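You operate a simulated robot arm through the tools that you are given. There is no shell and no other tool. Be economical: measure what you need, move in short steps, check, and stop when the job is done.

You run a simulated two-armed robot. Do the job below in one go: nothing can be reset, and whatever is moved stays where it is left.

Task
Switch off and tag the line, then set the right red knob to the same letter as the other.
Fine: tag on the peg below the hasp; grey lever above the knob loose to turn, tight after; leave the other knob and lever.

The check looks at the end state, three seconds after you hand in, the way a careful person would. Anything else that was tipped, shoved, dropped, spilled or broken makes it a failure.

Robot
Two 7-joint arms with two-finger parallel grippers on one trunk, on a base that drives. Base frame: it is fixed to the floor where the robot stands at the start and does not move with it; the origin is under the middle of the robot, x ahead of it, y to its left, z up. Units: m, degrees, N and s.
The left shoulder is at the start at [0.05, 0.161, 1.198], the right one opposite. With the tool pointing down near the work surface each hand reaches from about 0.22 to 0.68 m from the robot's upright axis, wherever it stands, measured 20 degrees to its own side. Places, roughly: black button [0.6, 0.1, 1]; blue button [0.5, 0, 1.7]; green button [0.6, 0.1, 1]; left grey lever [0.5, 0.1, 1.3]; left red button [0.5, 0, 1.8]; left red knob [0.5, 0.1, 1.2]; main switch [0.4, 0.1, 0.9]; middle red button [0.5, 0, 1.8]; peg below the hasp [0.4, 0.1, 0.7]; right grey lever [0.6, 0.1, 1.3]; right red button [0.6, 0, 1.8]; right red knob [0.6, 0.1, 1.2]; selector switch [0.6, 0, 1.7]; slatted apron [0.5, 0.4, 0.8]; stop button [0.6, 0.1, 0.9]; warning tag [-0.75, 1, 1]. Payload 3.43 kg a hand.
The TCP of each hand is the grasp point between the finger pads, 0.03 m short of the fingertips. In the tool frame z runs along the fingers and y along their closing line. Largest opening 0.094 m; finger width 0.028, thickness 0.01; the body of the gripper, 0.05 by 0.096 m, starts 0.055 m behind the TCP.
Orientation is that of the tool frame in the base frame, as a unit quaternion [x, y, z, w]. With the fingers straight down and closing along the base's y, the tool's x points along the base's -x, its y along +y and its z along -z.

Tools
- The arms move only by the tool drive_tool. It takes "left_series", "right_series" or both (then of equal length, played together; a hand with none holds still); each is one flat list of numbers, 7 for each row, row after row: the opening in per cent of the stroke, from 0 (shut) to 100 (fully open), then the shift along the base's x, y, z in m, then the turn, a rotation vector about the base's x, y, z in degrees. In form: [jaw, tx, ty, tz, wx, wy, wz, jaw, tx, ty, tz, wx, wy, wz, ...]. A call has 1 to 10 rows; each row shifts and turns the commanded pose from where the row before left it. Each row takes 0.2 s and may step no farther than 0.05 m and 8.6 degrees from the row before; otherwise, or with a gripper value out of range, the whole call is refused. A pose out of reach is approached as far as the arm can. The call stops where the force on the tool passes 40 N (or 10 N more than at its start, if that is more) or the arm is blocked; 0.2 s more then pass. The fingers move at their own pace (about 0.045 m/s each) and stop on an object; they squeeze with about 24 N. The grip force told is the motor's: it shows also when the fingers shut on nothing. Time passes only in rows, and 0.2 s behind the last, so rows that do not move let the fingers close. It gives the time, the measured TCP pose, the force on the tool (base axes), the opening and the grip force at its end, in the units of the frame above (readings bear some noise), with the torque about the TCP (base axes, N m) and any sound that the robot's microphone picked up, and new pictures: "show" is both (left out), scene, wrist or none (wrist: the cameras of the hands that moved).
- Cameras (640 x 400 px; columns grow to the right, rows downward): "scene" is now at [0.133, 0.014, 1.3634]; the picture's right is [0.14, -0.99, 0.00], its down [-0.14, -0.02, -0.99] and it looks along [0.98, 0.14, -0.14] (base axes); focal length 214 px, centre (320, 200). "left" rides on the left gripper at [0.076, -0.014, -0.103] in its tool frame; the picture's right is [0.18, 0.98, 0.00], its down [-0.75, 0.14, -0.64] and it looks along [-0.63, 0.12, 0.77] (tool axes); focal length 243 px, centre (320, 200). "right" rides on the right gripper at [0.076, 0.014, -0.102] in its tool frame; the picture's right is [-0.18, 0.98, 0.00], its down [-0.75, -0.14, -0.64] and it looks along [-0.63, -0.12, 0.77] (tool axes); focal length 243 px, centre (320, 200). There is no depth. A picture from a camera that has moved, and an enlarged one, comes with that camera's place and axes in the base frame and with its lens.
- slide_trunk(by): slides the trunk up (or, below 0, down) by that many m; the arms and the scene camera ride with it, the base frame stays. It gives what a move gives, with no picture.
- steer(legs): drives the robot by 1 to 6 legs, each [ahead, left, turn to the left] in m, m and degrees, along the robot's own axes; the way and the turn of a leg run together, so that a leg with both is an arc; at most 1.5 m and 180 degrees a leg. The arms and the cameras ride along, it lands a little off, and it stops where it bumps. It gives what a move gives, and a new picture of the scene camera.
- turn_head(pan, tilt): turns the head with the scene camera to pan (to the left, within 80 degrees either way) and tilt (down, from -29 to 69), counted from straight ahead of the robot. It gives what a move gives, and a new picture of the scene camera.
- close_up(camera, box): a new picture of the part [left, top, right, bottom] of that camera's present view, enlarged. The clock stands still meanwhile.
- finish_job(): hands the job in; it is judged then, once.

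Work in short steps. Places have to be worked out from the pictures, the camera data and where the tool is seen: move nearer, look again, correct. Check each grasp and each placing, and mend what went wrong. You have 120 turns and 260 pictures in all, those below and enlarged ones among them. Open the grippers and draw the arms clear of the work before you hand the job in, unless the task says otherwise; then end with one line.

The tools are called after ">>>" as a command line: name --argument value ..., lists and objects as JSON in quotes. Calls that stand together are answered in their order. drive_tool: Moves the arms, as the interface text tells. Its arguments: {"type":"object","properties":{"left_series":{"type":"array"},"right_series":{"type":"array"},"show":{"type":"string","enum":["both","scene","wrist","none"]}},"required":[]} The other tools are called the same way: slide_trunk (by) slides the trunk up or down; steer (legs) drives the base; turn_head (pan, tilt) turns the head that bears the scene camera; close_up (camera, box) takes an enlarged picture of a part of a camera's view; finish_job () hands the job in.

At the start:

```text
time: 0.0
left_ee_pos: [0.3283, 0.1104, 1.1504]
left_tool_rot: [-0.001, 1.0, -0.001, 0.0]
left_ft_force: [0.1, -0.3, 0.2]
left_ft_torque: [0.0, -0.04, 0.03]
left_gripper_width: 0.0941
left_grip_force: 0.1
right_ee_pos: [0.4783, -0.1901, 1.0001]
right_tool_rot: [0.0, 1.0, 0.0, 0.001]
right_ft_force: [-0.3, -0.3, -0.1]
right_ft_torque: [0.03, -0.01, -0.01]
right_gripper_width: 0.0943
right_grip_force: 0.0
trunk travel left (down, up): [-0.225, 0.042]
robot x, y, heading: [0.0013, -0.001, -0.0]
head pan, tilt: [8.3, 8.2]
```

scene: 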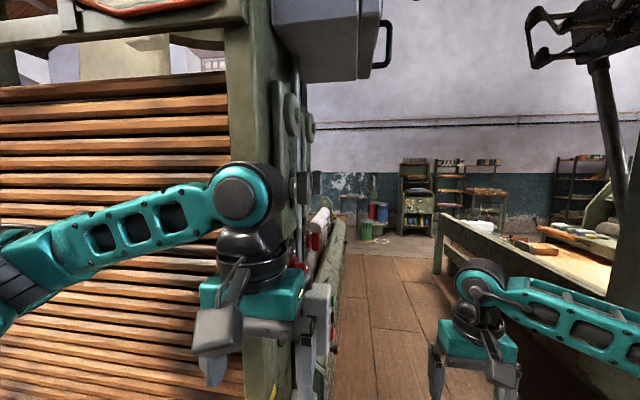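
right: 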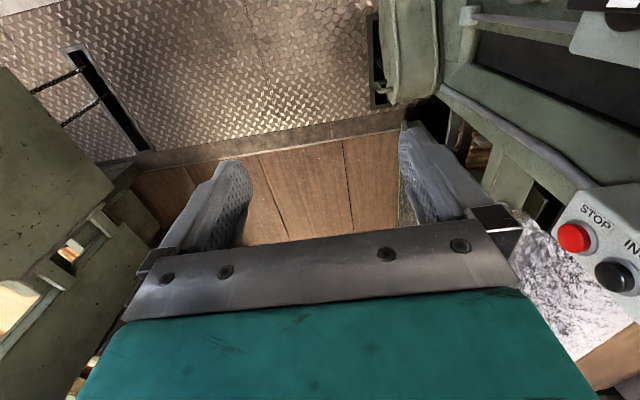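
left: 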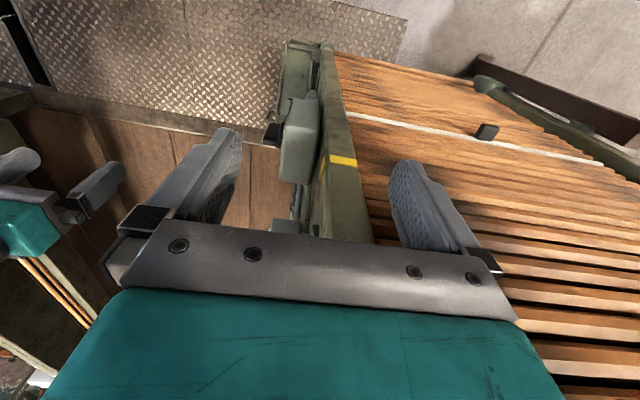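

The panel seems to be on a face looking towards -y, at left ahead of me. I take a close look at it first, and turn the head left later for the tag.

>>> close_up --camera "scene" --box '[220, 80, 380, 400]'

>>> close_up --camera "right" --box '[440, 120, 640, 320]'

>>> turn_head --pan 80 --tilt 20

```text
1.25 times, centred on (300, 240) of scene
camera zoom: at [0.133, 0.014, 1.3634], right [0.14, -0.99, 0.0], down [-0.14, -0.02, -0.99], along [0.98, 0.14, -0.14], focal length 268 px, centre (345, 150)
```

zoom: 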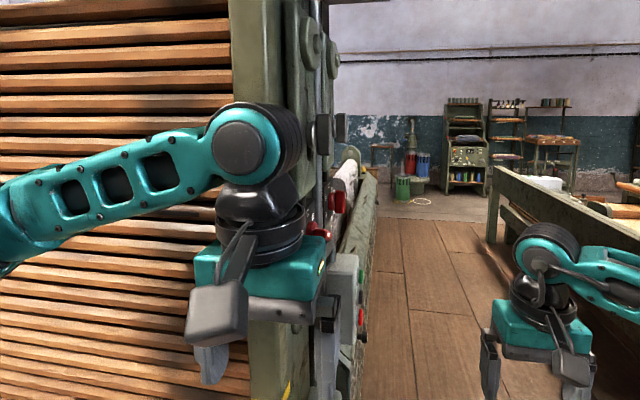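

```text
2.00 times, centred on (540, 220) of right
camera zoom: at [0.4022, -0.177, 1.1032], right [0.18, 0.98, 0.0], down [0.75, -0.14, 0.64], along [0.63, -0.12, -0.77], focal length 485 px, centre (-120, 160)
```

zoom: 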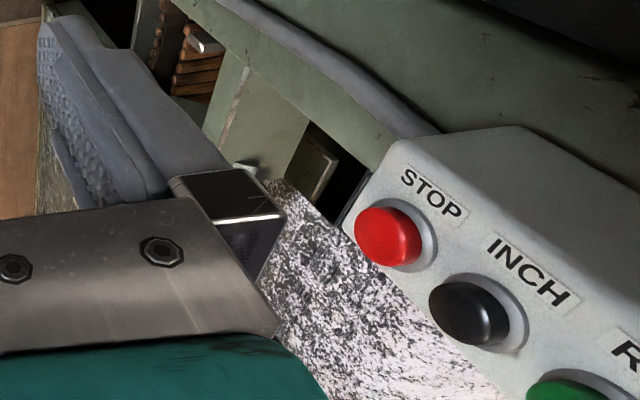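

```text
time: 1.4
left_ee_pos: [0.3291, 0.1106, 1.1494]
left_tool_rot: [-0.002, 1.0, -0.001, 0.0]
left_ft_force: [0.3, -0.4, 0.3]
left_ft_torque: [0.0, 0.0, -0.01]
left_gripper_width: 0.0941
left_grip_force: 0.0
right_ee_pos: [0.4785, -0.19, 1.0005]
right_tool_rot: [0.0, 1.0, 0.0, 0.0]
right_ft_force: [-0.7, 0.4, -0.1]
right_ft_torque: [0.0, 0.02, -0.02]
right_gripper_width: 0.094
right_grip_force: 0.1
trunk travel left (down, up): [-0.225, 0.042]
robot x, y, heading: [-0.0002, 0.0015, -0.1]
head pan, tilt: [80.0, 20.0]
camera scene: at [0.0576, 0.0923, 1.3442], right [0.98, -0.17, 0.0], down [-0.06, -0.34, -0.94], along [0.16, 0.93, -0.34], focal length 214 px, centre (320, 200)
```

scene: 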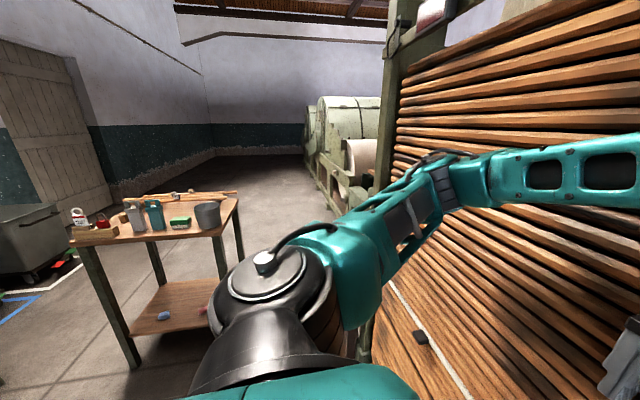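

The table with the tag shows up left behind. I enlarge it.

>>> close_up --camera "scene" --box '[60, 170, 240, 260]'

```text
3.56 times, centred on (150, 215) of scene
camera zoom: at [0.0576, 0.0923, 1.3442], right [0.98, -0.17, 0.0], down [-0.06, -0.34, -0.94], along [0.16, 0.93, -0.34], focal length 763 px, centre (924, 147)
```

zoom: 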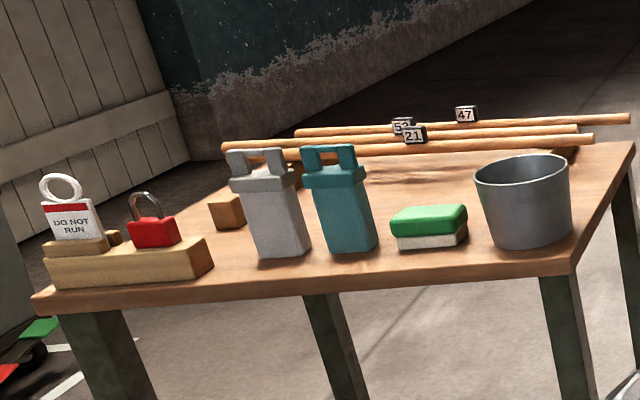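

I look to the right to know the free floor there before driving.

>>> turn_head --pan -50 --tilt 30

>>> turn_head --pan 10 --tilt 40

```text
time: 3.5
left_ee_pos: [0.3292, 0.1107, 1.1495]
left_tool_rot: [-0.001, 1.0, 0.0, 0.0]
left_ft_force: [0.5, -0.1, 0.0]
left_ft_torque: [-0.01, -0.01, -0.01]
left_gripper_width: 0.094
left_grip_force: 0.1
right_ee_pos: [0.4785, -0.1909, 1.0007]
right_tool_rot: [0.001, 1.0, 0.001, 0.0]
right_ft_force: [0.2, 0.0, -0.2]
right_ft_torque: [-0.03, 0.0, 0.03]
right_gripper_width: 0.0938
right_grip_force: 0.1
trunk travel left (down, up): [-0.225, 0.042]
robot x, y, heading: [-0.0022, 0.0025, -0.3]
head pan, tilt: [-50.0, 30.0]
camera scene: at [0.0995, -0.0686, 1.3282], right [-0.77, -0.64, 0.0], down [-0.32, 0.38, -0.87], along [0.56, -0.66, -0.5], focal length 214 px, centre (320, 200)
```

scene: 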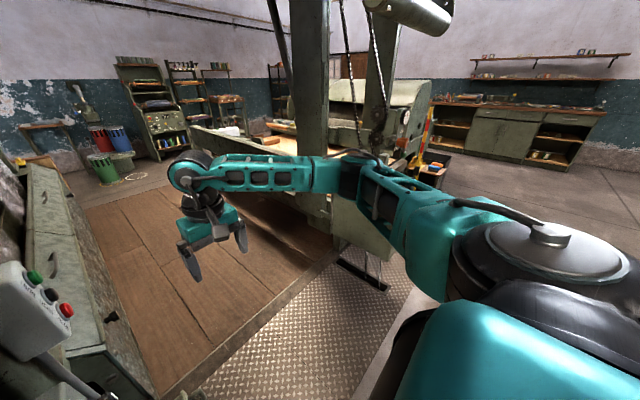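

```text
time: 4.8
left_ee_pos: [0.3298, 0.1098, 1.1505]
left_tool_rot: [0.0, 1.0, -0.001, 0.0]
left_ft_force: [-0.2, 0.2, -0.4]
left_ft_torque: [0.0, -0.01, 0.01]
left_gripper_width: 0.0938
left_grip_force: 0.1
right_ee_pos: [0.478, -0.1907, 1.0002]
right_tool_rot: [0.0, 1.0, 0.0, 0.0]
right_ft_force: [-0.1, 0.6, 0.5]
right_ft_torque: [-0.01, -0.01, -0.01]
right_gripper_width: 0.0941
right_grip_force: 0.1
trunk travel left (down, up): [-0.225, 0.042]
robot x, y, heading: [-0.0013, 0.0017, -0.0]
head pan, tilt: [10.0, 40.0]
camera scene: at [0.125, 0.0153, 1.3128], right [0.17, -0.98, 0.0], down [-0.63, -0.11, -0.77], along [0.75, 0.13, -0.64], focal length 214 px, centre (320, 200)
```

scene: 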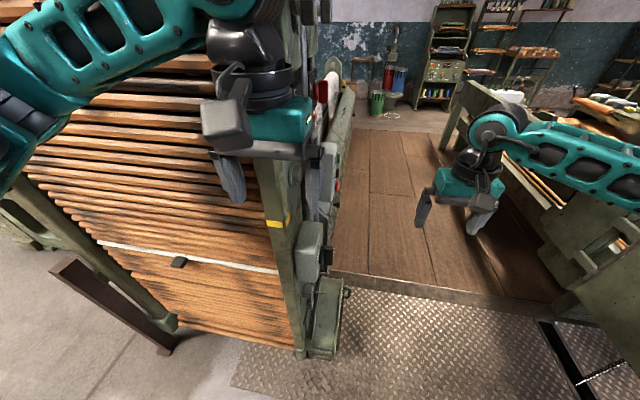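

The floor to the right is free as far as a post near y≈-1.2. I strafe right, then turn to face the panel, keeping the arms clear of it.

>>> steer --legs '[[0, -0.6, 0], [0.1, 0, 0], [0, 0, 90]]'

>>> turn_head --pan 0 --tilt 20

```text
time: 15.2
left_ee_pos: [-0.0188, -0.2708, 1.1501]
left_tool_rot: [0.715, -0.699, 0.0, -0.001]
left_ft_force: [-0.2, 0.4, 0.2]
left_ft_torque: [0.03, -0.02, 0.04]
left_gripper_width: 0.094
left_grip_force: 0.0
right_ee_pos: [0.2779, -0.1156, 1.0001]
right_tool_rot: [0.715, -0.699, 0.0, -0.001]
right_ft_force: [0.3, 0.6, -0.7]
right_ft_torque: [0.02, 0.0, 0.02]
right_gripper_width: 0.0939
right_grip_force: 0.1
trunk travel left (down, up): [-0.225, 0.042]
robot x, y, heading: [0.1019, -0.6019, 91.0]
head pan, tilt: [10.0, 40.0]
camera scene: at [0.0821, -0.4741, 1.3128], right [0.98, 0.19, 0.0], down [0.13, -0.63, -0.77], along [-0.15, 0.75, -0.64], focal length 214 px, centre (320, 200)
```

scene: 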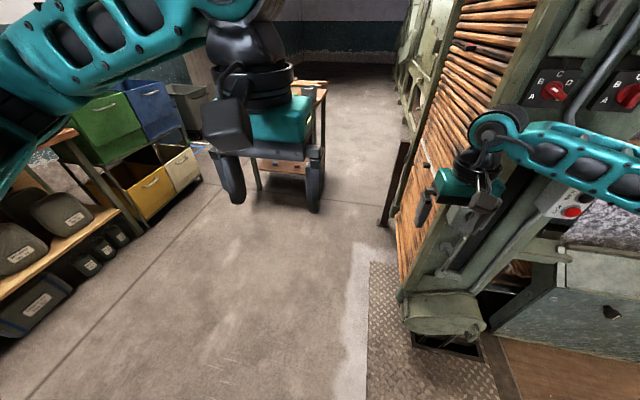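

```text
time: 16.0
left_ee_pos: [-0.0198, -0.2705, 1.1497]
left_tool_rot: [0.715, -0.699, 0.0, 0.0]
left_ft_force: [0.1, 1.1, 0.3]
left_ft_torque: [0.02, -0.01, -0.01]
left_gripper_width: 0.0941
left_grip_force: 0.0
right_ee_pos: [0.2781, -0.116, 0.9997]
right_tool_rot: [0.714, -0.7, 0.0, 0.0]
right_ft_force: [0.0, -0.4, -0.3]
right_ft_torque: [-0.01, 0.02, 0.01]
right_gripper_width: 0.0942
right_grip_force: 0.1
trunk travel left (down, up): [-0.225, 0.042]
robot x, y, heading: [0.0985, -0.6004, 91.3]
head pan, tilt: [0.0, 20.0]
camera scene: at [0.0967, -0.4644, 1.3442], right [1.0, 0.02, 0.0], down [0.01, -0.34, -0.94], along [-0.02, 0.94, -0.34], focal length 214 px, centre (320, 200)
```

scene: 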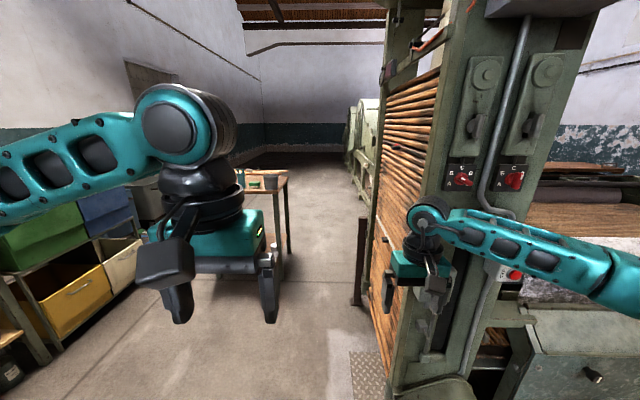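

The panel is visible now, with the right arm in front of it. I draw the right hand back and strafe right to stand in front of the panel.

>>> drive_tool --right_series '[100, 0, -0.05, 0, 0, 0, 0, 100, 0.03, -0.04, 0, 0, 0, 0, 100, 0.03, -0.04, 0, 0, 0, 0]' --show "none"

>>> steer --legs '[[0, -0.4, 0]]'

```text
time: 16.8
left_ee_pos: [-0.0187, -0.2717, 1.1508]
left_tool_rot: [0.715, -0.699, 0.0, -0.001]
left_ft_force: [-0.4, -0.1, 0.9]
left_ft_torque: [-0.01, -0.03, -0.01]
left_gripper_width: 0.094
left_grip_force: 0.1
right_ee_pos: [0.3422, -0.2472, 1.0004]
right_tool_rot: [0.714, -0.7, 0.0, 0.0]
right_ft_force: [0.5, -0.6, 0.1]
right_ft_torque: [0.0, -0.01, -0.01]
right_gripper_width: 0.0941
right_grip_force: 0.1
trunk travel left (down, up): [-0.225, 0.042]
robot x, y, heading: [0.0995, -0.5954, 91.1]
head pan, tilt: [0.0, 20.0]
```

```text
time: 20.8
left_ee_pos: [0.3718, -0.2628, 1.1504]
left_tool_rot: [0.72, -0.694, 0.0, 0.0]
left_ft_force: [0.0, 0.7, -0.6]
left_ft_torque: [-0.01, -0.01, -0.04]
left_gripper_width: 0.094
left_grip_force: 0.0
right_ee_pos: [0.7332, -0.2323, 1.0006]
right_tool_rot: [0.718, -0.697, 0.0, 0.0]
right_ft_force: [0.2, 0.8, 0.7]
right_ft_torque: [0.03, -0.03, -0.03]
right_gripper_width: 0.0939
right_grip_force: 0.0
trunk travel left (down, up): [-0.225, 0.042]
robot x, y, heading: [0.494, -0.5897, 92.1]
head pan, tilt: [0.0, 20.0]
camera scene: at [0.4899, -0.4539, 1.3442], right [1.0, 0.03, 0.0], down [0.01, -0.34, -0.94], along [-0.03, 0.94, -0.34], focal length 214 px, centre (320, 200)
```

scene: 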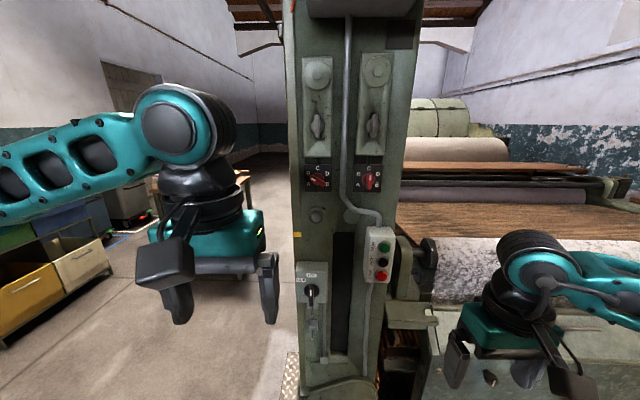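

A clear frontal view of the panel. I enlarge the knobs/levers and the switch/peg regions.

>>> close_up --camera "scene" --box '[280, 40, 440, 210]'

>>> close_up --camera "scene" --box '[270, 250, 400, 390]'

>>> close_up --camera "scene" --box '[295, 150, 400, 205]'

```text
2.35 times, centred on (360, 125) of scene
camera zoom: at [0.4899, -0.4539, 1.3442], right [1.0, 0.03, 0.0], down [0.01, -0.34, -0.94], along [-0.03, 0.94, -0.34], focal length 505 px, centre (226, 376)
```

zoom: 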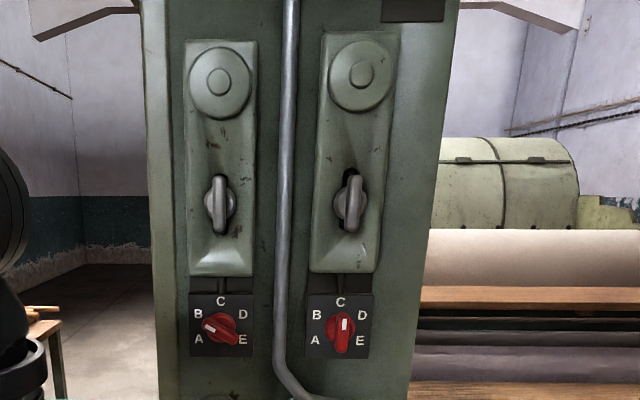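

```text
2.86 times, centred on (335, 320) of scene
camera zoom: at [0.4899, -0.4539, 1.3442], right [1.0, 0.03, 0.0], down [0.01, -0.34, -0.94], along [-0.03, 0.94, -0.34], focal length 613 px, centre (277, -143)
```

zoom: 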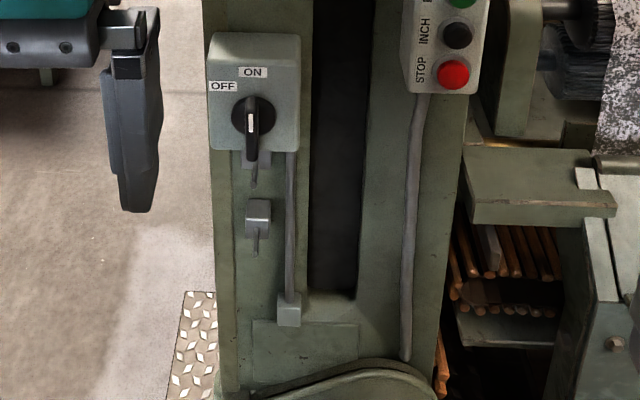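

```text
6.10 times, centred on (348, 178) of scene
camera zoom: at [0.4899, -0.4539, 1.3442], right [1.0, 0.03, 0.0], down [0.01, -0.34, -0.94], along [-0.03, 0.94, -0.34], focal length 1307 px, centre (152, 337)
```

zoom: 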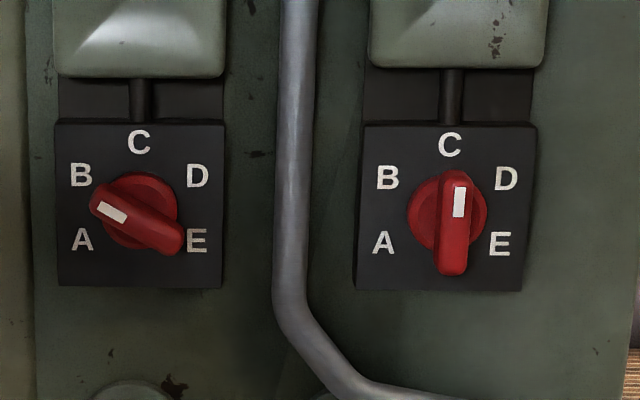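

Left knob reads B (mark up-left), the right one C; the main switch is ON with OFF about 45–60° counter‑clockwise. I pitch both hands to point at the panel (+y) while staying well back from it.

>>> drive_tool --left_series '[100, 0, 0, -0.02, 8.6, 0, 0, 100, 0, 0, -0.02, 8.6, 0, 0, 100, 0, 0, -0.02, 8.6, 0, 0, 100, 0, 0, -0.02, 8.6, 0, 0, 100, 0, 0, -0.02, 8.6, 0, 0, 100, 0, 0, -0.02, 8.6, 0, 0, 100, 0, 0, -0.02, 8.6, 0, 0, 100, 0, 0, -0.02, 8.6, 0, 0, 100, 0, 0, -0.02, 8.6, 0, 0, 100, 0, 0, -0.02, 8.6, 0, 0]' --right_series '[100, 0, 0, 0.02, 8.6, 0, 0, 100, 0, 0, 0.02, 8.6, 0, 0, 100, 0, 0, 0.02, 8.6, 0, 0, 100, 0, 0, 0.02, 8.6, 0, 0, 100, 0, 0, 0.02, 8.6, 0, 0, 100, 0, 0, 0.02, 8.6, 0, 0, 100, 0, 0, 0.02, 8.6, 0, 0, 100, 0, 0, 0.02, 8.6, 0, 0, 100, 0, 0, 0.02, 8.6, 0, 0, 100, 0, 0, 0.02, 8.6, 0, 0]' --show "none"

>>> drive_tool --left_series '[100, 0.01, 0.0, -0.04, 4, 0, -2.1, 100, 0.01, 0.0, -0.04, 0, 0, 0]' --right_series '[100, -0.04, 0.0, 0, 4, 0, -2.1, 100, -0.03, 0.0, 0, 0, 0, 0]'

```text
time: 23.0
left_ee_pos: [0.3984, -0.2223, 0.9507]
left_tool_rot: [0.526, -0.508, -0.475, -0.49]
left_ft_force: [0.2, 0.5, 0.4]
left_ft_torque: [-0.01, -0.02, 0.02]
left_gripper_width: 0.094
left_grip_force: 0.0
left hand out of reach, approached as far as the arm can: row 4, 5, 6
right_ee_pos: [0.7443, -0.1229, 1.2287]
right_tool_rot: [0.525, -0.508, -0.475, -0.49]
right_ft_force: [-0.2, -0.4, 0.3]
right_ft_torque: [0.01, 0.01, 0.0]
right_gripper_width: 0.0941
right_grip_force: 0.1
right hand out of reach, approached as far as the arm can: row 3, 4, 5, 6, 7, 8, 9, 10
trunk travel left (down, up): [-0.225, 0.042]
robot x, y, heading: [0.4931, -0.5905, 91.8]
head pan, tilt: [0.0, 20.0]
```

```text
time: 23.6
left_ee_pos: [0.418, -0.2222, 0.8686]
left_tool_rot: [-0.499, 0.501, 0.483, 0.517]
left_ft_force: [-1.1, 0.6, 0.4]
left_ft_torque: [-0.03, 0.03, 0.01]
left_gripper_width: 0.094
left_grip_force: 0.1
right_ee_pos: [0.6928, -0.1223, 1.2358]
right_tool_rot: [0.523, -0.504, -0.483, -0.49]
right_ft_force: [-0.6, 0.6, 0.0]
right_ft_torque: [-0.02, -0.01, 0.01]
right_gripper_width: 0.0942
right_grip_force: 0.0
right hand out of reach, approached as far as the arm can: row 1
trunk travel left (down, up): [-0.225, 0.042]
robot x, y, heading: [0.4931, -0.5885, 91.8]
head pan, tilt: [0.0, 20.0]
camera scene: at [0.4887, -0.454, 1.3443], right [1.0, 0.03, 0.0], down [0.01, -0.34, -0.94], along [-0.03, 0.94, -0.34], focal length 214 px, centre (320, 200)
camera right: at [0.6818, -0.2304, 1.1653], right [-0.99, 0.0, 0.16], down [0.13, -0.6, 0.79], along [0.09, 0.8, 0.59], focal length 243 px, centre (320, 200)
camera left: at [0.4301, -0.3257, 0.7929], right [-0.98, 0.04, -0.22], down [-0.19, -0.64, 0.75], along [-0.11, 0.77, 0.63], focal length 243 px, centre (320, 200)
```

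scene: 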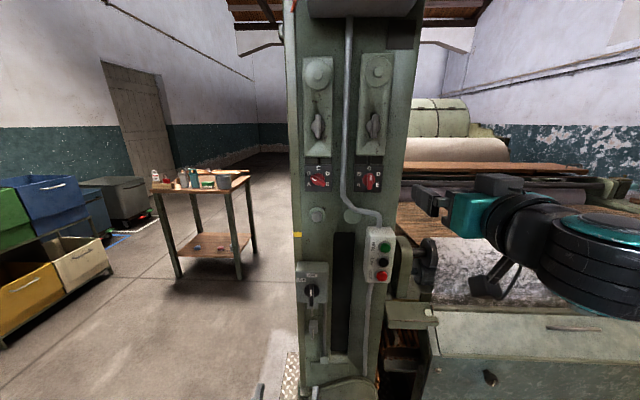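
right: 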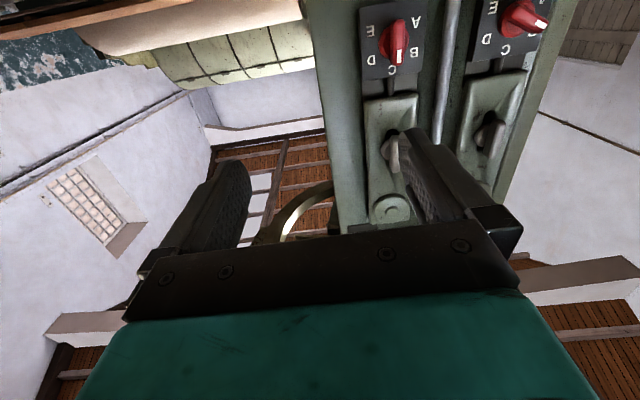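
left: 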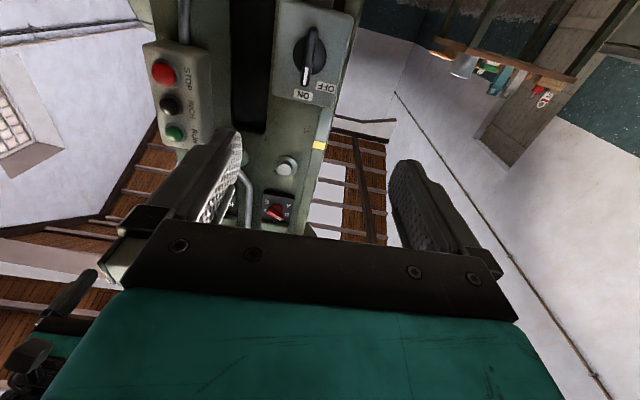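

Both cameras see the panel (upside-down). The main switch works out at about (0.446, 0.06, 0.857). I enlarge it in both wrist views.

>>> close_up --camera "left" --box '[220, 0, 380, 110]'

>>> close_up --camera "right" --box '[330, 0, 560, 230]'

>>> close_up --camera "scene" --box '[280, 240, 380, 390]'

```text
3.64 times, centred on (300, 55) of left
camera zoom: at [0.4301, -0.3257, 0.7929], right [-0.98, 0.04, -0.22], down [-0.19, -0.64, 0.75], along [-0.11, 0.77, 0.63], focal length 882 px, centre (393, 727)
```

zoom: 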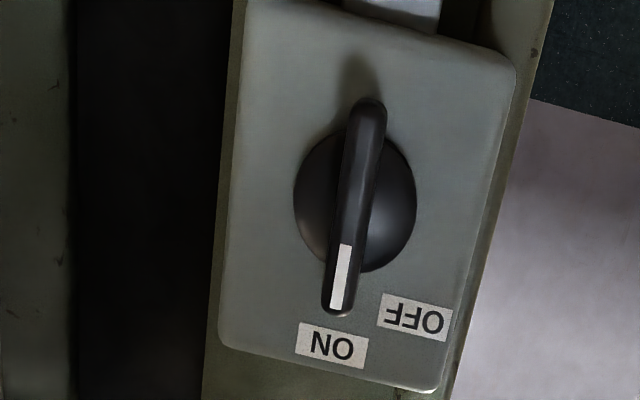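

```text
1.74 times, centred on (445, 115) of right
camera zoom: at [0.6818, -0.2304, 1.1653], right [-0.99, 0.0, 0.16], down [0.13, -0.6, 0.79], along [0.09, 0.8, 0.59], focal length 422 px, centre (103, 348)
```

zoom: 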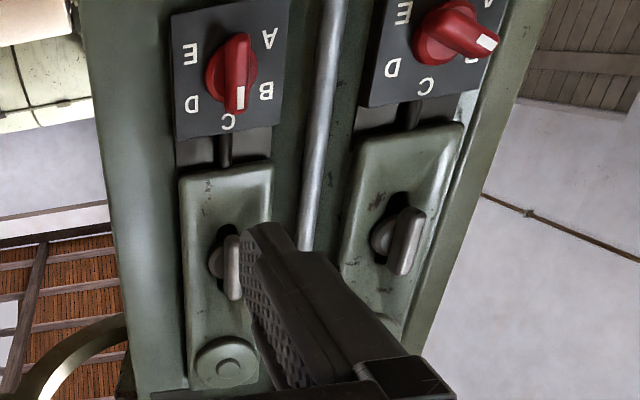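

```text
2.67 times, centred on (330, 315) of scene
camera zoom: at [0.4887, -0.454, 1.3443], right [1.0, 0.03, 0.0], down [0.01, -0.34, -0.94], along [-0.03, 0.94, -0.34], focal length 572 px, centre (293, -107)
```

zoom: 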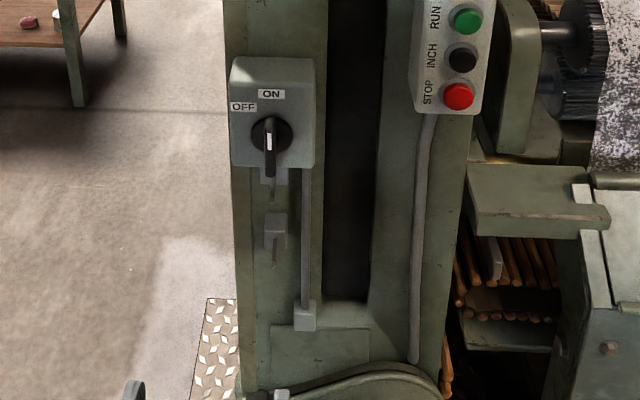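

Handle is vertical, ~7 cm long. I move the left hand to just in front of it, with the fingers straddling it.

>>> drive_tool --left_series '[70, 0.015, 0.045, -0.006, 0, 0, 0, 70, 0.013, 0.045, -0.006, 0, 0, 0, 70, 0, 0.045, 0, 0, 0, 0, 70, 0, 0.045, 0, 0, 0, 0]'

```text
time: 24.6
left_ee_pos: [0.4465, -0.0429, 0.8609]
left_tool_rot: [-0.499, 0.502, 0.482, 0.517]
left_ft_force: [0.8, -0.3, 0.2]
left_ft_torque: [-0.01, 0.02, -0.03]
left_gripper_width: 0.0658
left_grip_force: 0.1
right_ee_pos: [0.6935, -0.122, 1.2343]
right_tool_rot: [0.524, -0.503, -0.483, -0.489]
right_ft_force: [-0.7, -0.2, 0.8]
right_ft_torque: [0.02, -0.05, -0.01]
right_gripper_width: 0.0937
right_grip_force: 0.1
trunk travel left (down, up): [-0.225, 0.042]
robot x, y, heading: [0.4914, -0.586, 92.1]
head pan, tilt: [0.0, 20.0]
camera scene: at [0.4899, -0.4535, 1.3441], right [1.0, 0.03, 0.0], down [0.01, -0.34, -0.94], along [-0.03, 0.94, -0.34], focal length 214 px, centre (320, 200)
camera left: at [0.4582, -0.1459, 0.7837], right [-0.98, 0.04, -0.22], down [-0.19, -0.63, 0.75], along [-0.11, 0.77, 0.63], focal length 243 px, centre (320, 200)
```

scene: 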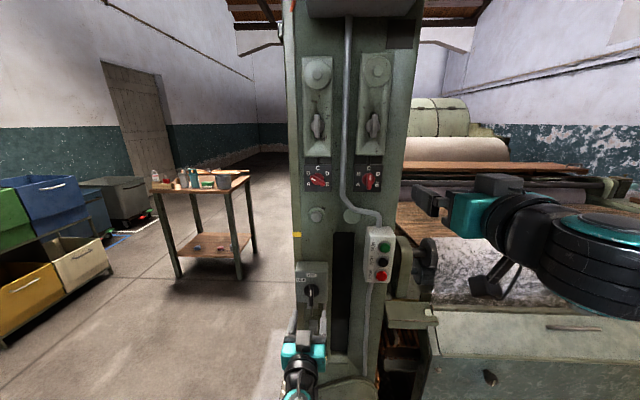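
left: 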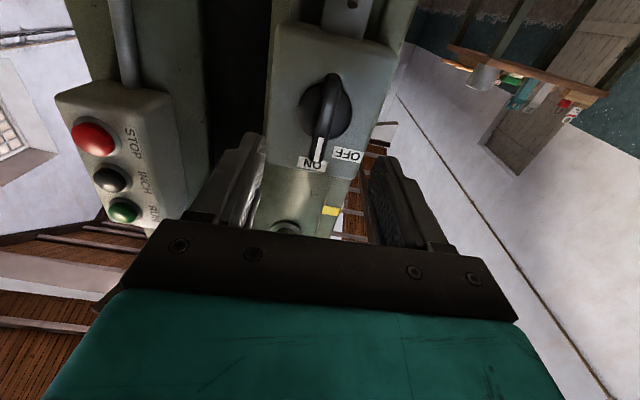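

Triangulating again: handle front at about (0.446, 0.07, 0.860), so the hand is aligned. I advance until the fingers straddle it and close.

>>> drive_tool --left_series '[70, 0, 0.04, 0, 0, 0, 0, 70, 0, 0.03, 0, 0, 0, 0, 70, 0, 0.02, 0, 0, 0, 0]' --show "wrist"

```text
time: 25.4
left_ee_pos: [0.4478, 0.0395, 0.8574]
left_tool_rot: [-0.498, 0.5, 0.485, 0.516]
left_ft_force: [-0.1, -10.3, 4.2]
left_ft_torque: [0.08, 0.19, 0.44]
left_gripper_width: 0.0657
left_grip_force: 0.2
right_ee_pos: [0.6937, -0.1238, 1.2345]
right_tool_rot: [0.523, -0.504, -0.482, -0.49]
right_ft_force: [-0.3, 1.0, 0.4]
right_ft_torque: [0.02, 0.0, -0.03]
right_gripper_width: 0.094
right_grip_force: 0.0
trunk travel left (down, up): [-0.225, 0.042]
robot x, y, heading: [0.4945, -0.5892, 92.2]
head pan, tilt: [0.0, 20.0]
stopped in row 3 (left hand): the force on the tool passed its limit at 109 N (the readings are from after the stop); the commanded pose is now the measured one
camera left: at [0.4609, -0.0636, 0.7813], right [-0.98, 0.03, -0.21], down [-0.19, -0.64, 0.75], along [-0.11, 0.77, 0.63], focal length 243 px, centre (320, 200)
```

left: 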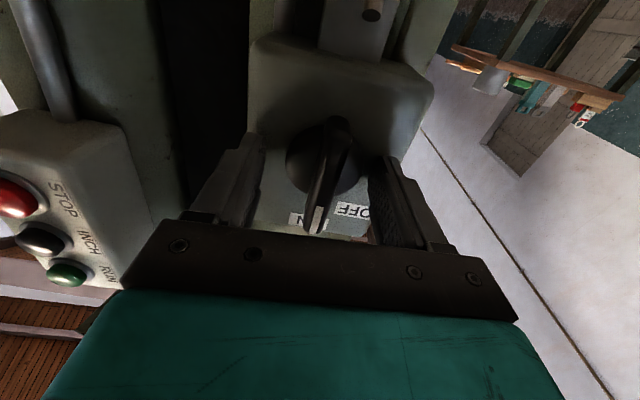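

The fingertips touched the box face (y≈0.07). I back off 6 mm and close on the handle.

>>> drive_tool --left_series '[70, 0, -0.006, 0, 0, 0, 0, 0, 0, 0, 0, 0, 0, 0, 0, 0, 0, 0, 0, 0, 0, 0, 0, 0, 0, 0, 0, 0, 0, 0, 0, 0, 0, 0]' --show "wrist"

```text
refused: series must hold 7 numbers for each row
```

Resending with the right row count.

>>> drive_tool --left_series '[70, 0, -0.006, 0, 0, 0, 0, 0, 0, 0, 0, 0, 0, 0, 0, 0, 0, 0, 0, 0, 0, 0, 0, 0, 0, 0, 0, 0, 0, 0, 0, 0, 0, 0, 0]' --show "wrist"

```text
time: 26.6
left_ee_pos: [0.4451, 0.0352, 0.8567]
left_tool_rot: [-0.5, 0.499, 0.485, 0.515]
left_ft_force: [-10.9, 2.0, 0.7]
left_ft_torque: [0.08, -0.03, 0.51]
left_gripper_width: 0.047
left_grip_force: 45.0
right_ee_pos: [0.6923, -0.1228, 1.2346]
right_tool_rot: [0.523, -0.503, -0.482, -0.49]
right_ft_force: [-0.7, 0.2, 0.3]
right_ft_torque: [0.03, 0.0, 0.0]
right_gripper_width: 0.0941
right_grip_force: 0.1
trunk travel left (down, up): [-0.225, 0.042]
robot x, y, heading: [0.4936, -0.5924, 91.9]
head pan, tilt: [0.0, 20.0]
camera left: at [0.4584, -0.0687, 0.7807], right [-0.98, 0.03, -0.22], down [-0.18, -0.64, 0.75], along [-0.12, 0.77, 0.63], focal length 243 px, centre (320, 200)
```

left: 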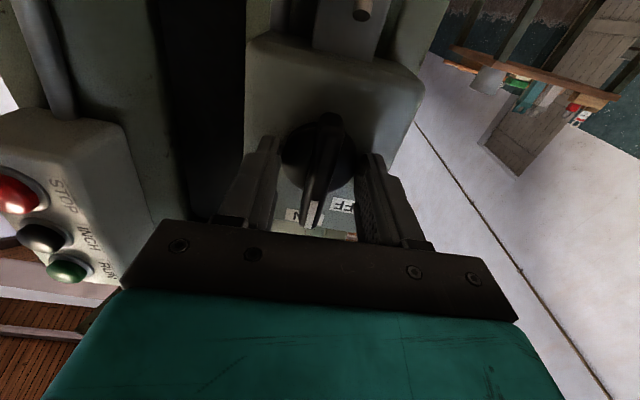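

The fingers closed at 47 mm, i.e. on the round base disc. I open, back off about 18 mm and close on the narrow handle in front of it.

>>> drive_tool --left_series '[70, 0, 0, 0, 0, 0, 0, 70, 0.001, -0.009, 0, 0, 0, 0, 70, 0, -0.009, 0, 0, 0, 0, 0, 0, 0, 0, 0, 0, 0, 0, 0, 0, 0, 0, 0, 0, 0, 0, 0, 0, 0, 0, 0, 0, 0, 0, 0, 0, 0, 0]' --show "wrist"

```text
time: 28.2
left_ee_pos: [0.4458, 0.0161, 0.8565]
left_tool_rot: [-0.502, 0.497, 0.486, 0.515]
left_ft_force: [-12.8, -3.1, 1.6]
left_ft_torque: [0.14, 0.02, 0.68]
left_gripper_width: 0.0131
left_grip_force: 32.9
right_ee_pos: [0.6911, -0.123, 1.2342]
right_tool_rot: [0.524, -0.503, -0.482, -0.49]
right_ft_force: [-0.4, -1.0, -0.1]
right_ft_torque: [0.0, -0.02, 0.0]
right_gripper_width: 0.0938
right_grip_force: 0.1
trunk travel left (down, up): [-0.225, 0.042]
robot x, y, heading: [0.4932, -0.5887, 92.0]
head pan, tilt: [0.0, 20.0]
camera left: at [0.4588, -0.0868, 0.7806], right [-0.98, 0.03, -0.22], down [-0.18, -0.64, 0.75], along [-0.12, 0.77, 0.63], focal length 243 px, centre (320, 200)
```

left: 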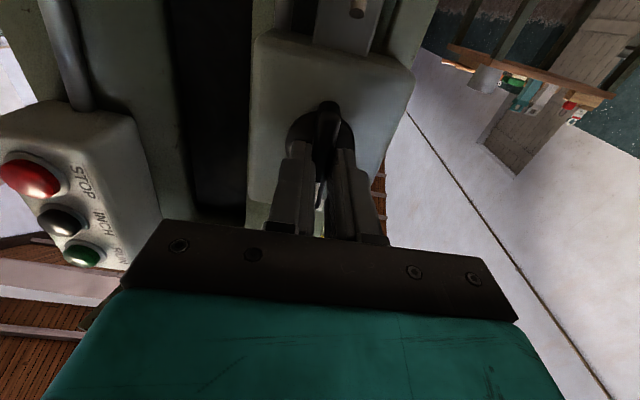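

Grip on the handle is firm (13 mm). I now turn it counter-clockwise (about -y) in small steps.

>>> drive_tool --left_series '[0, -0.002, 0, 0.002, 0, 0, 0, 0, 0, 0, 0, 0, -8, 0, 0, 0, 0, 0, 0, -8, 0, 0, 0, 0, 0, 0, -8, 0]' --show "wrist"

```text
time: 29.2
left_ee_pos: [0.447, 0.017, 0.8563]
left_tool_rot: [-0.592, 0.381, 0.367, 0.608]
left_ft_force: [-12.1, -0.1, -7.1]
left_ft_torque: [-1.68, 0.02, 0.0]
left_gripper_width: 0.0128
left_grip_force: 44.8
right_ee_pos: [0.6929, -0.122, 1.2354]
right_tool_rot: [0.524, -0.504, -0.482, -0.489]
right_ft_force: [-0.2, 0.4, 0.0]
right_ft_torque: [0.01, 0.01, 0.02]
right_gripper_width: 0.0942
right_grip_force: 0.0
trunk travel left (down, up): [-0.225, 0.042]
robot x, y, heading: [0.494, -0.5863, 91.9]
head pan, tilt: [0.0, 20.0]
camera left: at [0.4887, -0.0873, 0.7933], right [-0.8, 0.03, -0.6], down [-0.48, -0.63, 0.61], along [-0.36, 0.77, 0.52], focal length 243 px, centre (320, 200)
```

left: 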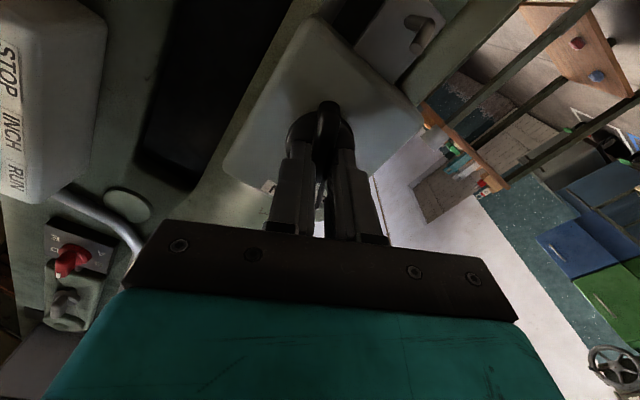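

The handle follows the hand, ~26° so far. I keep turning.

>>> drive_tool --left_series '[0, 0, 0, 0, 0, -7, 0, 0, 0, 0, 0, 0, -7, 0, 0, 0, 0, 0, 0, -7, 0]' --show "wrist"

```text
time: 30.1
left_ee_pos: [0.4466, 0.0174, 0.8566]
left_tool_rot: [-0.647, 0.264, 0.254, 0.668]
left_ft_force: [-7.6, -3.1, -9.7]
left_ft_torque: [-1.45, -0.02, -0.54]
left_gripper_width: 0.013
left_grip_force: 45.2
right_ee_pos: [0.6929, -0.1218, 1.2351]
right_tool_rot: [0.524, -0.503, -0.482, -0.489]
right_ft_force: [-0.6, -0.5, -0.7]
right_ft_torque: [0.0, 0.02, -0.04]
right_gripper_width: 0.0938
right_grip_force: 0.0
trunk travel left (down, up): [-0.225, 0.042]
robot x, y, heading: [0.4937, -0.5881, 91.6]
head pan, tilt: [0.0, 20.0]
camera left: at [0.5093, -0.0872, 0.813], right [-0.53, 0.03, -0.84], down [-0.66, -0.63, 0.4], along [-0.52, 0.77, 0.36], focal length 243 px, centre (320, 200)
```

left: 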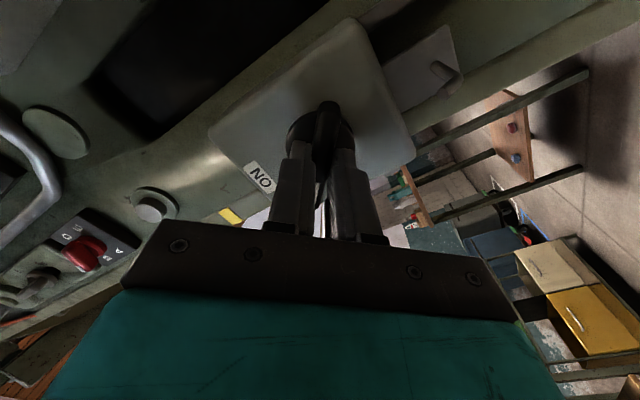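

About 46° turned, without any resistance yet. I turn on gently a few degrees and watch the torque.

>>> drive_tool --left_series '[0, 0, 0, 0, 0, -5, 0, 0, 0, 0, 0, 0, -5, 0]' --show "wrist"

>>> close_up --camera "scene" --box '[280, 250, 340, 320]'

```text
time: 30.6
left_ee_pos: [0.4474, 0.0169, 0.8576]
left_tool_rot: [-0.668, 0.206, 0.198, 0.688]
left_ft_force: [-1.5, -2.2, -14.2]
left_ft_torque: [-0.82, -0.03, 0.01]
left_gripper_width: 0.013
left_grip_force: 45.1
right_ee_pos: [0.6945, -0.1213, 1.234]
right_tool_rot: [0.523, -0.504, -0.482, -0.49]
right_ft_force: [-1.3, 0.2, -0.2]
right_ft_torque: [0.02, 0.04, 0.01]
right_gripper_width: 0.0941
right_grip_force: 0.0
trunk travel left (down, up): [-0.225, 0.042]
robot x, y, heading: [0.4945, -0.5888, 91.9]
head pan, tilt: [0.0, 20.0]
camera left: at [0.5162, -0.0872, 0.8249], right [-0.38, 0.03, -0.92], down [-0.72, -0.63, 0.28], along [-0.58, 0.77, 0.26], focal length 243 px, centre (320, 200)
```

left: 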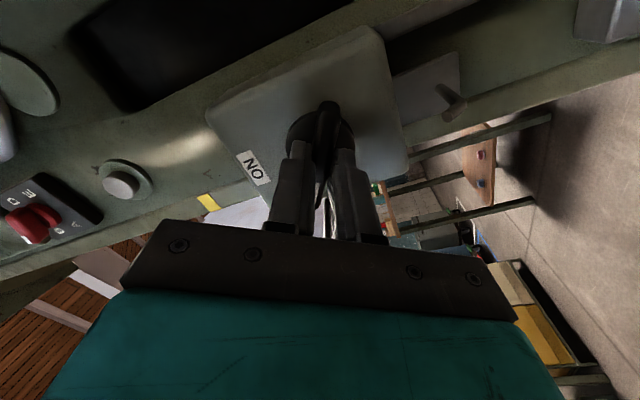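

```text
5.71 times, centred on (310, 285) of scene
camera zoom: at [0.4895, -0.4525, 1.3439], right [1.0, 0.03, 0.0], down [0.01, -0.34, -0.94], along [-0.03, 0.94, -0.34], focal length 1226 px, centre (377, -286)
```

zoom: 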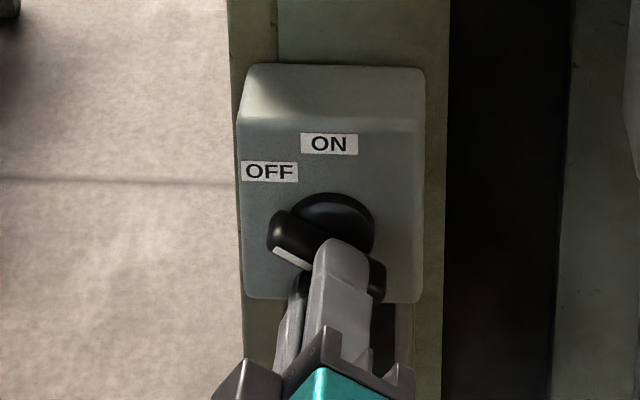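

Handle is pointing close to OFF (~57°). I turn a touch further to feel for the end stop.

>>> drive_tool --left_series '[0, 0, 0, 0, 0, -4, 0, 0, 0, 0, 0, 0, -4, 0, 0, 0, 0, 0, 0, 0, 0]' --show "none"

>>> close_up --camera "scene" --box '[280, 250, 340, 320]'

```text
time: 31.4
left_ee_pos: [0.4466, 0.0164, 0.8563]
left_tool_rot: [-0.673, 0.182, 0.173, 0.695]
left_ft_force: [3.7, -5.8, -14.2]
left_ft_torque: [-0.99, -0.08, -0.35]
left_gripper_width: 0.0131
left_grip_force: 45.2
left hand out of reach, approached as far as the arm can: row 2
right_ee_pos: [0.6941, -0.1222, 1.2342]
right_tool_rot: [0.524, -0.504, -0.482, -0.489]
right_ft_force: [0.0, -0.4, -0.4]
right_ft_torque: [0.01, -0.02, 0.0]
right_gripper_width: 0.0939
right_grip_force: 0.1
trunk travel left (down, up): [-0.225, 0.042]
robot x, y, heading: [0.4923, -0.5887, 92.0]
head pan, tilt: [0.0, 20.0]
```

```text
5.71 times, centred on (310, 285) of scene
camera zoom: at [0.4899, -0.4529, 1.3441], right [1.0, 0.03, 0.0], down [0.01, -0.34, -0.94], along [-0.03, 0.94, -0.34], focal length 1226 px, centre (377, -286)
```

zoom: 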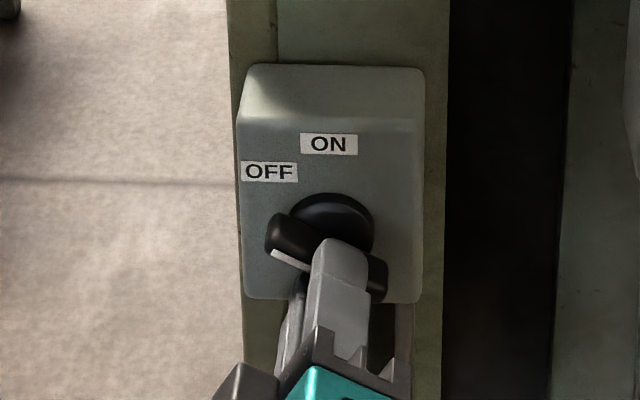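

The wrist hit its range at ~60°. I open, back out and look where the handle rests.

>>> drive_tool --left_series '[60, 0, 0, 0, 0, 0, 0, 60, 0, 0, 0, 0, 0, 0, 60, 0, -0.04, 0, 0, 0, 0, 60, 0, -0.05, -0.02, 0, 0, 0]' --show "wrist"

>>> close_up --camera "scene" --box '[280, 250, 340, 320]'

```text
refused: row 4 steps farther than a row can; nothing moved
```

```text
5.71 times, centred on (310, 285) of scene
camera zoom: at [0.4899, -0.4529, 1.3441], right [1.0, 0.03, 0.0], down [0.01, -0.34, -0.94], along [-0.03, 0.94, -0.34], focal length 1226 px, centre (377, -286)
```

zoom: 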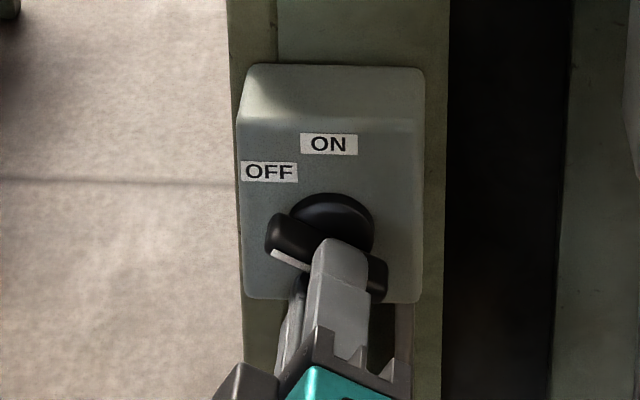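

Same with a smaller step.

>>> drive_tool --left_series '[60, 0, 0, 0, 0, 0, 0, 60, 0, 0, 0, 0, 0, 0, 60, 0, -0.04, 0, 0, 0, 0, 60, 0, -0.04, -0.02, 0, 0, 0, 60, 0, -0.04, -0.02, 0, 0, 0]' --show "wrist"

>>> close_up --camera "scene" --box '[280, 250, 340, 320]'

```text
time: 32.6
left_ee_pos: [0.4465, -0.104, 0.8178]
left_tool_rot: [-0.673, 0.18, 0.174, 0.696]
left_ft_force: [0.7, 0.0, -0.2]
left_ft_torque: [-0.01, -0.01, 0.01]
left_gripper_width: 0.0566
left_grip_force: 0.1
right_ee_pos: [0.6927, -0.1225, 1.2358]
right_tool_rot: [0.523, -0.503, -0.483, -0.49]
right_ft_force: [-0.3, -0.2, 0.9]
right_ft_torque: [0.0, 0.03, 0.01]
right_gripper_width: 0.0942
right_grip_force: 0.0
trunk travel left (down, up): [-0.225, 0.042]
robot x, y, heading: [0.4924, -0.5907, 92.0]
head pan, tilt: [0.0, 20.0]
camera left: at [0.5178, -0.2083, 0.7907], right [-0.32, 0.03, -0.95], down [-0.74, -0.64, 0.22], along [-0.6, 0.77, 0.23], focal length 243 px, centre (320, 200)
```

left: 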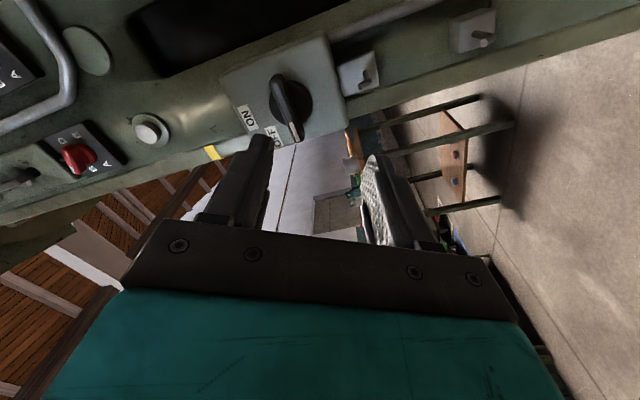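

```text
5.71 times, centred on (310, 285) of scene
camera zoom: at [0.4896, -0.4543, 1.3443], right [1.0, 0.03, 0.0], down [0.01, -0.34, -0.94], along [-0.03, 0.94, -0.34], focal length 1226 px, centre (377, -286)
```

zoom: 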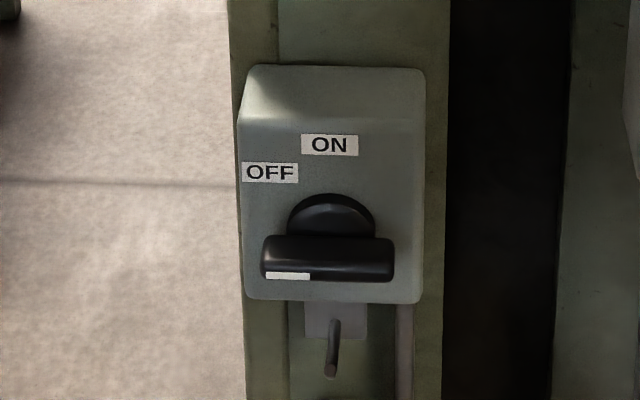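

On release the handle snapped to horizontal (mark end left, under OFF). I check it closely, along with the hasp and the peg.

>>> close_up --camera "left" --box '[200, 30, 360, 160]'

>>> close_up --camera "left" --box '[320, 0, 520, 110]'

>>> close_up --camera "scene" --box '[280, 290, 360, 380]'

```text
3.08 times, centred on (280, 95) of left
camera zoom: at [0.5178, -0.2083, 0.7907], right [-0.32, 0.03, -0.95], down [-0.74, -0.64, 0.22], along [-0.6, 0.77, 0.23], focal length 746 px, centre (443, 523)
```

zoom: 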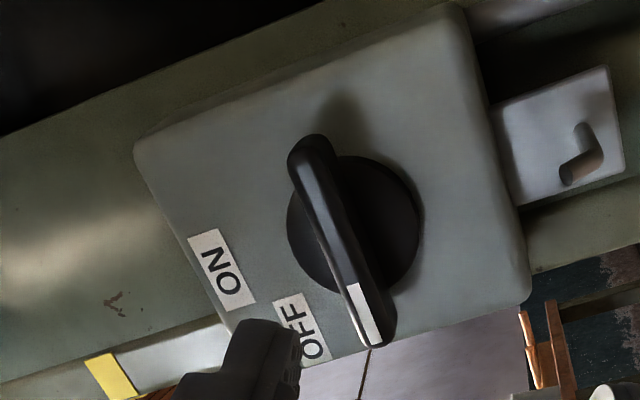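

```text
3.20 times, centred on (420, 55) of left
camera zoom: at [0.5178, -0.2083, 0.7907], right [-0.32, 0.03, -0.95], down [-0.74, -0.64, 0.22], along [-0.6, 0.77, 0.23], focal length 776 px, centre (0, 664)
```

zoom: 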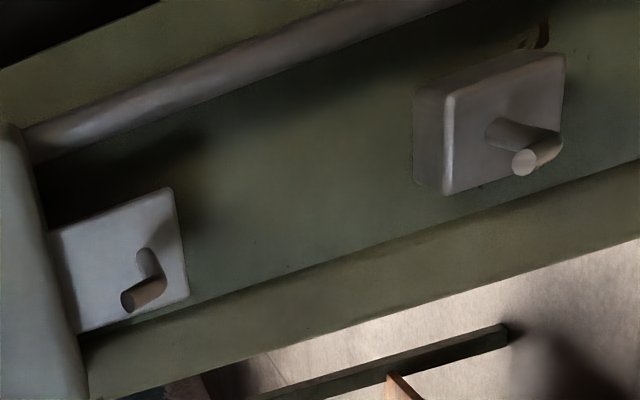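

```text
4.44 times, centred on (320, 335) of scene
camera zoom: at [0.4896, -0.4543, 1.3443], right [1.0, 0.03, 0.0], down [0.01, -0.34, -0.94], along [-0.03, 0.94, -0.34], focal length 953 px, centre (320, -400)
```

zoom: 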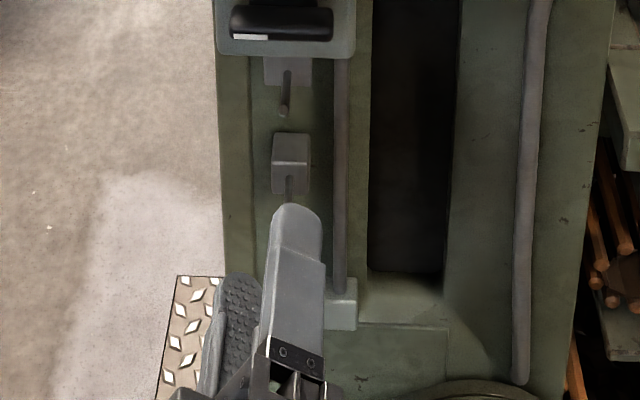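

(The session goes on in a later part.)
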